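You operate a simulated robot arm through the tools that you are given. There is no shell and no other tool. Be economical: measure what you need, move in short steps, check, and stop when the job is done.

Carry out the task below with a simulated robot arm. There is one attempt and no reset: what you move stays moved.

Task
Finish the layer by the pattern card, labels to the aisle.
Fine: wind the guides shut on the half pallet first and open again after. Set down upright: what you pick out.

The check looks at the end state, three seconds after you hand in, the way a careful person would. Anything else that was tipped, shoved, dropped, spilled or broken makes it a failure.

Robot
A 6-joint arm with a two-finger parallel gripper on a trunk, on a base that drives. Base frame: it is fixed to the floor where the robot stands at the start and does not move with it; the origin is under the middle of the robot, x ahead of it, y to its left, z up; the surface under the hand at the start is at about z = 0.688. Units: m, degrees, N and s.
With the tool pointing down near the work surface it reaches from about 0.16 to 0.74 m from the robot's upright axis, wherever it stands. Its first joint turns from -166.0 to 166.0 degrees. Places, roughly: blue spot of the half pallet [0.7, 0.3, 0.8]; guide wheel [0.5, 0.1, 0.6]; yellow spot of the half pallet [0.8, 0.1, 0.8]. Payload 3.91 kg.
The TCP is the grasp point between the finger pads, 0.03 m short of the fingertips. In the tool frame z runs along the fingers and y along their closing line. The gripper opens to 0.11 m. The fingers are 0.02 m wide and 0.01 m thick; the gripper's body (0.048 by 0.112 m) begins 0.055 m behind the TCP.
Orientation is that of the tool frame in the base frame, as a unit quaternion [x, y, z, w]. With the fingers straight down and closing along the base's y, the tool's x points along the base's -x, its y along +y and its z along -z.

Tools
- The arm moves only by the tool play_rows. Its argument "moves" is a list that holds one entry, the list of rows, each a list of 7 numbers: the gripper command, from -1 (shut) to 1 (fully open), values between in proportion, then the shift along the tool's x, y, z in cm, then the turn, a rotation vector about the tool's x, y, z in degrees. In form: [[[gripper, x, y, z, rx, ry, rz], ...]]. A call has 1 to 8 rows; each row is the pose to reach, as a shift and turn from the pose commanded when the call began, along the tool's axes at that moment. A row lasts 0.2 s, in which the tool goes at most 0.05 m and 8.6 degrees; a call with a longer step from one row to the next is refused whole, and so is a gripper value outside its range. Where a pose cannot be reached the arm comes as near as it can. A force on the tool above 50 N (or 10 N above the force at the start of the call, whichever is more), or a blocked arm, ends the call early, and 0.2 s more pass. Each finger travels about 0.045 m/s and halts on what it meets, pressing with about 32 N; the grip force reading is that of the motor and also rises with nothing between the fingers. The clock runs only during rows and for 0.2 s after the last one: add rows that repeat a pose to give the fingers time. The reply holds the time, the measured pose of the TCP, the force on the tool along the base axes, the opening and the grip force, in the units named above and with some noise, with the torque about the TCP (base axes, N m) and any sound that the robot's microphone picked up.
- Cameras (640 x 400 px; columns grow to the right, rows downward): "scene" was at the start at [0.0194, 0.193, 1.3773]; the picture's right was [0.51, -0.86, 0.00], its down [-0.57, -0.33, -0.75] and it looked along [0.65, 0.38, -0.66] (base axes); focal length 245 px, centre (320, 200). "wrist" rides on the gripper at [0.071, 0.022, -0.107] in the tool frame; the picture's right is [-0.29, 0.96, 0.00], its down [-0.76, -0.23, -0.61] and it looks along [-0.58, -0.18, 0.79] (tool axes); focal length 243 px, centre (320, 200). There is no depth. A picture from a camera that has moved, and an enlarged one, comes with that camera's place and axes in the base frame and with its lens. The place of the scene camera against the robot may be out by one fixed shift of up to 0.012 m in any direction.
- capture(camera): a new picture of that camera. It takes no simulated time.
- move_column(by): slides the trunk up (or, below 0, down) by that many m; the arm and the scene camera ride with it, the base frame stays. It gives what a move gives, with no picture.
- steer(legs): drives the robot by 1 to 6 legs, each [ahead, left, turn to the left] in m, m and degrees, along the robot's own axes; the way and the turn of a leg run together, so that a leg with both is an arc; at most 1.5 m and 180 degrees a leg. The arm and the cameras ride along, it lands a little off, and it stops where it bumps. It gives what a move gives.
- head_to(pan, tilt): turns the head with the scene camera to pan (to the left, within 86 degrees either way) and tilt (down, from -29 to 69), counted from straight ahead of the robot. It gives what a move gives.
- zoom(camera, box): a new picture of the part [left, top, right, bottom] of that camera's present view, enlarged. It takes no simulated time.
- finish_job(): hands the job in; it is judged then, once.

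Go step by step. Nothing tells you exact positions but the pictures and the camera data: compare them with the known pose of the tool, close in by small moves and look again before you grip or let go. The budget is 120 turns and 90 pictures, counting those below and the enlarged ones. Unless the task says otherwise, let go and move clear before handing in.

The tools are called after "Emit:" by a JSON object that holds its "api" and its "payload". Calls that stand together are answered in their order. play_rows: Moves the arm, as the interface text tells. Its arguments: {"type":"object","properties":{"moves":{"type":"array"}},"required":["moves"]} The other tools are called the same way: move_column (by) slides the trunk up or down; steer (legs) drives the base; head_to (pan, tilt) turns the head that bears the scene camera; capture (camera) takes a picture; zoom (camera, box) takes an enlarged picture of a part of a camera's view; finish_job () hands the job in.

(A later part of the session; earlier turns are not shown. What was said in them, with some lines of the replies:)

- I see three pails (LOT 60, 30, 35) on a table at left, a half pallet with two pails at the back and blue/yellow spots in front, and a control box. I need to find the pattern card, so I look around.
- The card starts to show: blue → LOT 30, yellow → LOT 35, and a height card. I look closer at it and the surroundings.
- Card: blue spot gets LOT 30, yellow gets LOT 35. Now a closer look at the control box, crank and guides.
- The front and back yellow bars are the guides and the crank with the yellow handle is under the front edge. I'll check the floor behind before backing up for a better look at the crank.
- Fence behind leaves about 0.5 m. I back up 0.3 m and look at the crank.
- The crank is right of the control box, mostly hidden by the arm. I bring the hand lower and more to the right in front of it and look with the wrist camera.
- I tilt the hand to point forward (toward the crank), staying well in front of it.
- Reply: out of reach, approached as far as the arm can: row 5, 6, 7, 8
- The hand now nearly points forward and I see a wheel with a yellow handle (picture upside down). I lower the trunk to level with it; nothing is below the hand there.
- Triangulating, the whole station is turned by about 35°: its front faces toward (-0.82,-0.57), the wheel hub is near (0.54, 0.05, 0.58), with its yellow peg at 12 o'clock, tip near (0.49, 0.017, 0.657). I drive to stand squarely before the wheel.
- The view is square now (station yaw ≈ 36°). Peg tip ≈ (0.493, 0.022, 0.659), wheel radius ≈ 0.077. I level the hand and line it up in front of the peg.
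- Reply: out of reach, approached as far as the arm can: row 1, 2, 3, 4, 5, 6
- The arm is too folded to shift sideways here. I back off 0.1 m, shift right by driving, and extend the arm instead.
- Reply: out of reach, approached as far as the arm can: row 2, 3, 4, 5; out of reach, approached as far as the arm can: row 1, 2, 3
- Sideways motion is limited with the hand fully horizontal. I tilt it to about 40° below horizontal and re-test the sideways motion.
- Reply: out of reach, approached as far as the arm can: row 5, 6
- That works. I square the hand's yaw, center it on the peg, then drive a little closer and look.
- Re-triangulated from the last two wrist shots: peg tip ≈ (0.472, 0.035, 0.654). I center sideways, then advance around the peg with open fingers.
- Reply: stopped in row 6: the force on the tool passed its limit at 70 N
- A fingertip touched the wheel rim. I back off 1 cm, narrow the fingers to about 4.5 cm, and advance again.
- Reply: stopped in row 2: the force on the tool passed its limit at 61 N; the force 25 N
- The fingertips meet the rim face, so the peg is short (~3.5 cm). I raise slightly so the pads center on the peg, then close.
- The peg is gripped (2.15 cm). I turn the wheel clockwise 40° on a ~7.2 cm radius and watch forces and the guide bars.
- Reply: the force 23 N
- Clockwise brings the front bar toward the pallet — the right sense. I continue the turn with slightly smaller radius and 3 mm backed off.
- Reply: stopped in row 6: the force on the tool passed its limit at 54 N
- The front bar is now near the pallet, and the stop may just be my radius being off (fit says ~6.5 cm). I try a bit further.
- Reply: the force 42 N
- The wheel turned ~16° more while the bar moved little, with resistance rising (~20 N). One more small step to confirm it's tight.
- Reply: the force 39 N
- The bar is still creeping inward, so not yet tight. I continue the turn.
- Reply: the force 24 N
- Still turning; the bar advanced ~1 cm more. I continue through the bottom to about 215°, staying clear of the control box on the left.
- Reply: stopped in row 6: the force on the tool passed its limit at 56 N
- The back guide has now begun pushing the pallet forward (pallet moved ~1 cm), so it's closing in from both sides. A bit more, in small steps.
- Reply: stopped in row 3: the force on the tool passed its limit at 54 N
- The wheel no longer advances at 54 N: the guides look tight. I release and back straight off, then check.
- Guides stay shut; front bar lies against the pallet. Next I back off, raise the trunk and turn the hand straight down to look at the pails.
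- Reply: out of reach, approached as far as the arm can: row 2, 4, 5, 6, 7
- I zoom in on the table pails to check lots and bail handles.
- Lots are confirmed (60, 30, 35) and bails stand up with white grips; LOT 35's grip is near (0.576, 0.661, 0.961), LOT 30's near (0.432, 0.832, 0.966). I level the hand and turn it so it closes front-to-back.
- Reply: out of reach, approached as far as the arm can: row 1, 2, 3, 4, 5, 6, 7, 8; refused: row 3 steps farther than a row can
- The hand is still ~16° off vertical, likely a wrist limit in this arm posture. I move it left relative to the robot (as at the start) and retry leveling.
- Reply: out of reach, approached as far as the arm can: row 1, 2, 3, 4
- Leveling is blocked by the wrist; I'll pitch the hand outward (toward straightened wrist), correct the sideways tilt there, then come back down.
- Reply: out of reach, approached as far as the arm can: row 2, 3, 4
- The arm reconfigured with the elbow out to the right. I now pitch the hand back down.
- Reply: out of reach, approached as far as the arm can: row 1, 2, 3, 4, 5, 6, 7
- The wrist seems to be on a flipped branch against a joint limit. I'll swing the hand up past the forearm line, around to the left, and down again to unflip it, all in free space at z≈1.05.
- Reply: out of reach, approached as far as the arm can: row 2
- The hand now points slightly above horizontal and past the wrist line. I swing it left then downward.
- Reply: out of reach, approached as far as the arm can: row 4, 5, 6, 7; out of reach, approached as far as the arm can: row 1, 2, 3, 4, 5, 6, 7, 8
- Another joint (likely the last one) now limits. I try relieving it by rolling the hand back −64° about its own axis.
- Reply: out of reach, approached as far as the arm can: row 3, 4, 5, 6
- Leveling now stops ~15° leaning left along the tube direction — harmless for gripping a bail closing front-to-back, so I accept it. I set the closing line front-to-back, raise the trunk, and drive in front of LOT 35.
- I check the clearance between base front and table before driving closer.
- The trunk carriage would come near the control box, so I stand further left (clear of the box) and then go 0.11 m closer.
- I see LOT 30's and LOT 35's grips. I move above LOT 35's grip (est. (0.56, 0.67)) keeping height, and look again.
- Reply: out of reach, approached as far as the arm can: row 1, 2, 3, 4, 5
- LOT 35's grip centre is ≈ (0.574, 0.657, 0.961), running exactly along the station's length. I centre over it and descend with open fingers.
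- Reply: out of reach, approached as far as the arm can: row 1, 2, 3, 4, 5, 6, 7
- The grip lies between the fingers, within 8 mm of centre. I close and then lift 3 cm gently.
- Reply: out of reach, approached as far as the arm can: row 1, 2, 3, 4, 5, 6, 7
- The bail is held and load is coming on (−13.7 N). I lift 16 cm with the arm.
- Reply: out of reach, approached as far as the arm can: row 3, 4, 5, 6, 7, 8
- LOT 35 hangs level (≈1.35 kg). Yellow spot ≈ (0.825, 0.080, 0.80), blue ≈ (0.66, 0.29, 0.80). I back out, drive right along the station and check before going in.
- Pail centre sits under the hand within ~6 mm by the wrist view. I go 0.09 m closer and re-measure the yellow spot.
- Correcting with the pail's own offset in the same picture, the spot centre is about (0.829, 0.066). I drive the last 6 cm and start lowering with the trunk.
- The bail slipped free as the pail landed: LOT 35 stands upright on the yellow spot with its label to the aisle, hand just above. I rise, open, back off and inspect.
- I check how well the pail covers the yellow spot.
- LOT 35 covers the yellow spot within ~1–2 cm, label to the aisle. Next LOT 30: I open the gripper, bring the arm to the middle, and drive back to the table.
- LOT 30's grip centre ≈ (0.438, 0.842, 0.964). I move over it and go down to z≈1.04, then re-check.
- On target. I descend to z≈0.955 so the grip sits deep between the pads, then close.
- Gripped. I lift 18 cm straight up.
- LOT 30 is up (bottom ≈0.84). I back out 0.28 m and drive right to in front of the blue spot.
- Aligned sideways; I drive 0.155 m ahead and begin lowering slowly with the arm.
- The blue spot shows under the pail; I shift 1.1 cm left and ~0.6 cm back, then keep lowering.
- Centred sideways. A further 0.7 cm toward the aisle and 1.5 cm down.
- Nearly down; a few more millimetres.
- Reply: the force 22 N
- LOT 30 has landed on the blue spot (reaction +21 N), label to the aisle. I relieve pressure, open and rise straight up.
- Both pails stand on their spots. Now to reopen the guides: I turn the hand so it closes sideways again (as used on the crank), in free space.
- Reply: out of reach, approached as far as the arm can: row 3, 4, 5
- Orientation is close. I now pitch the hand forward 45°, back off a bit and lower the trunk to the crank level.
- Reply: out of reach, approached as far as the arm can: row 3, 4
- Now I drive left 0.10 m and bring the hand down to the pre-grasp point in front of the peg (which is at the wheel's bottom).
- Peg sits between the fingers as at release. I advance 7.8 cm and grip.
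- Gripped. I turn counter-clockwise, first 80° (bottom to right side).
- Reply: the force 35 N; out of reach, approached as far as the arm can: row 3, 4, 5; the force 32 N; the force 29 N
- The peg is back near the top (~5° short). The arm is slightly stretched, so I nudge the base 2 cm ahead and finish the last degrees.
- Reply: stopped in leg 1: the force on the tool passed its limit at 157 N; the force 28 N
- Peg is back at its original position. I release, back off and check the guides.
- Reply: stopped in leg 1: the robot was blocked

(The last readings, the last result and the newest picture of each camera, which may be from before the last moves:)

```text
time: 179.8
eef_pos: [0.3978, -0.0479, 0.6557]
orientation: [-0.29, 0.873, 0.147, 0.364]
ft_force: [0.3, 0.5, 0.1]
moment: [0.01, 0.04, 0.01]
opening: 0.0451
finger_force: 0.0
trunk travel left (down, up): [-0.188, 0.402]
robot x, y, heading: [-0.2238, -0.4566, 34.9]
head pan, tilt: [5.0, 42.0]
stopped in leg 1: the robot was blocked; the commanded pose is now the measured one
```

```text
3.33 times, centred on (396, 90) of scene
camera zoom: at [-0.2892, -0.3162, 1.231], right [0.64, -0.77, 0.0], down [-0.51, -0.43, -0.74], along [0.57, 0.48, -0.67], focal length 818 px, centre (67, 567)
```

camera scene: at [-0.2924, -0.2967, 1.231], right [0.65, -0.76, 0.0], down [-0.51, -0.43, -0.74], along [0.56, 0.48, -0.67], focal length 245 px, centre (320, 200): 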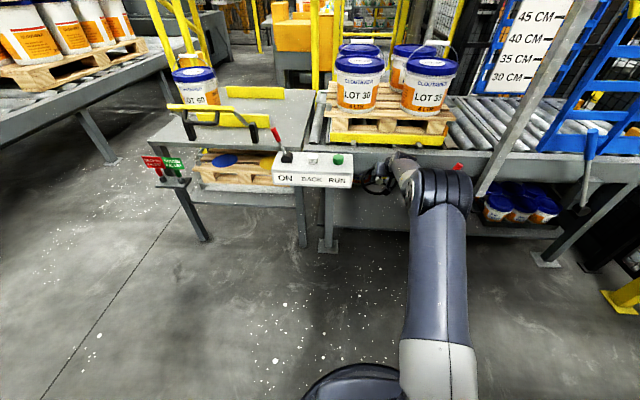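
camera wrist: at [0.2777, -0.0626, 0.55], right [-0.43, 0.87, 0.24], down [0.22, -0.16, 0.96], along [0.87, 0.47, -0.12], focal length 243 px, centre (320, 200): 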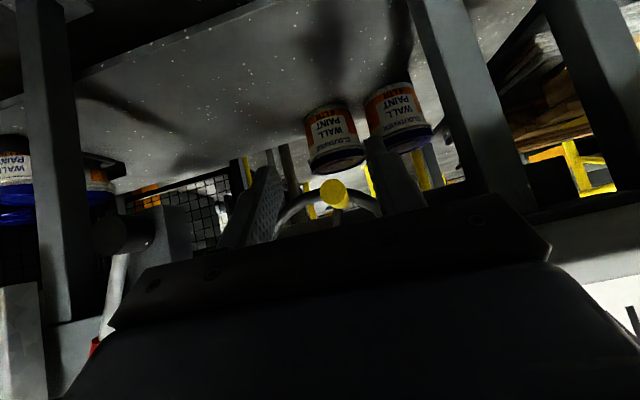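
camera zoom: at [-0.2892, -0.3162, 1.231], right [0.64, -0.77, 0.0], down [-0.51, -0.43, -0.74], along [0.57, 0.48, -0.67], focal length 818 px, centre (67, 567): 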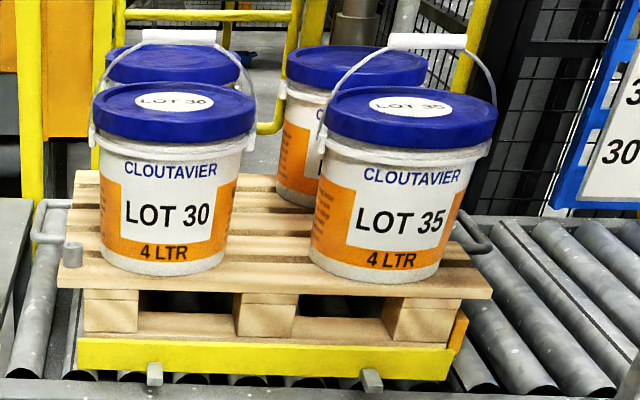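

Guides are open again (front bar back at the frame), both pails upright with labels to the aisle; the base only touched the fence behind. I drive slightly off the fence and take a last look.

Emit:
{"api": "steer", "payload": {"legs": [[0.04, 0, 0]]}}

Emit:
{"api": "capture", "payload": {"camera": "scene"}}

Emit:
{"api": "capture", "payload": {"camera": "wrist"}}

```text
time: 180.7
eef_pos: [0.4299, -0.0264, 0.6545]
orientation: [-0.291, 0.872, 0.148, 0.363]
ft_force: [-0.2, -0.5, -0.2]
moment: [-0.01, -0.02, 0.02]
opening: 0.045
finger_force: 0.0
trunk travel left (down, up): [-0.188, 0.402]
robot x, y, heading: [-0.1904, -0.4371, 34.7]
head pan, tilt: [5.0, 42.0]
```

```text
3 pictures are left
camera scene: at [-0.2569, -0.2938, 1.231], right [0.64, -0.77, 0.0], down [-0.51, -0.43, -0.74], along [0.57, 0.48, -0.67], focal length 245 px, centre (320, 200)
```

scene: 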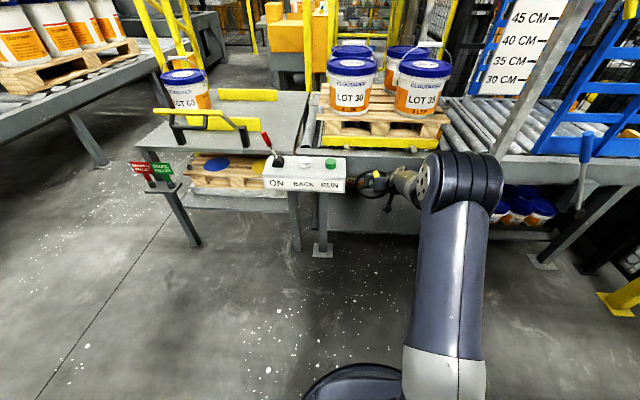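

```text
2 pictures are left
camera wrist: at [0.3178, -0.0883, 0.6791], right [-0.43, 0.87, 0.25], down [0.24, -0.16, 0.96], along [0.87, 0.47, -0.14], focal length 243 px, centre (320, 200)
```

wrist: 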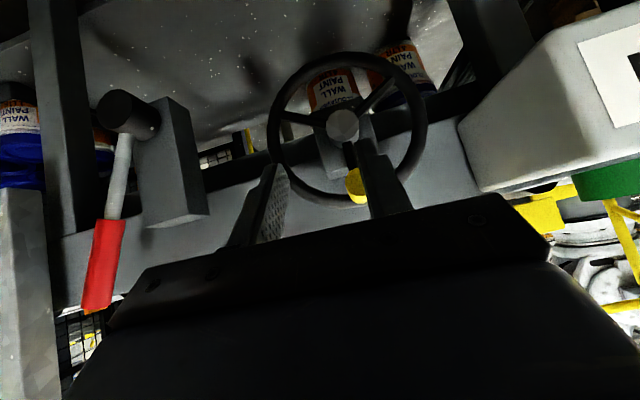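

The wheel's peg is back at the top, both pails stand on the pallet with labels to the aisle, and the hand is clear of everything. I hand the job in.

Emit:
{"api": "finish_job", "payload": {}}

```text
The job is handed in.
```

I handed the job in with LOT 30 on the blue spot and LOT 35 on the yellow spot, both upright with labels to the aisle. The guides were wound shut before placing and opened again after.

- **LOT 35 drop:** it slipped out of the grip and fell about 3–5 cm onto its spot, so it was not set down gently. It landed upright, 1–2 cm off the spot's centre by my estimate.
- **Crank:** near the end of winding the guides open, a base move pushed the hand against the crank wheel at 157 N. I saw no damage and the handle is back at its starting position.
- **Fence:** the base also bumped what I took to be the fence behind it while backing away, and I pulled it forward again.
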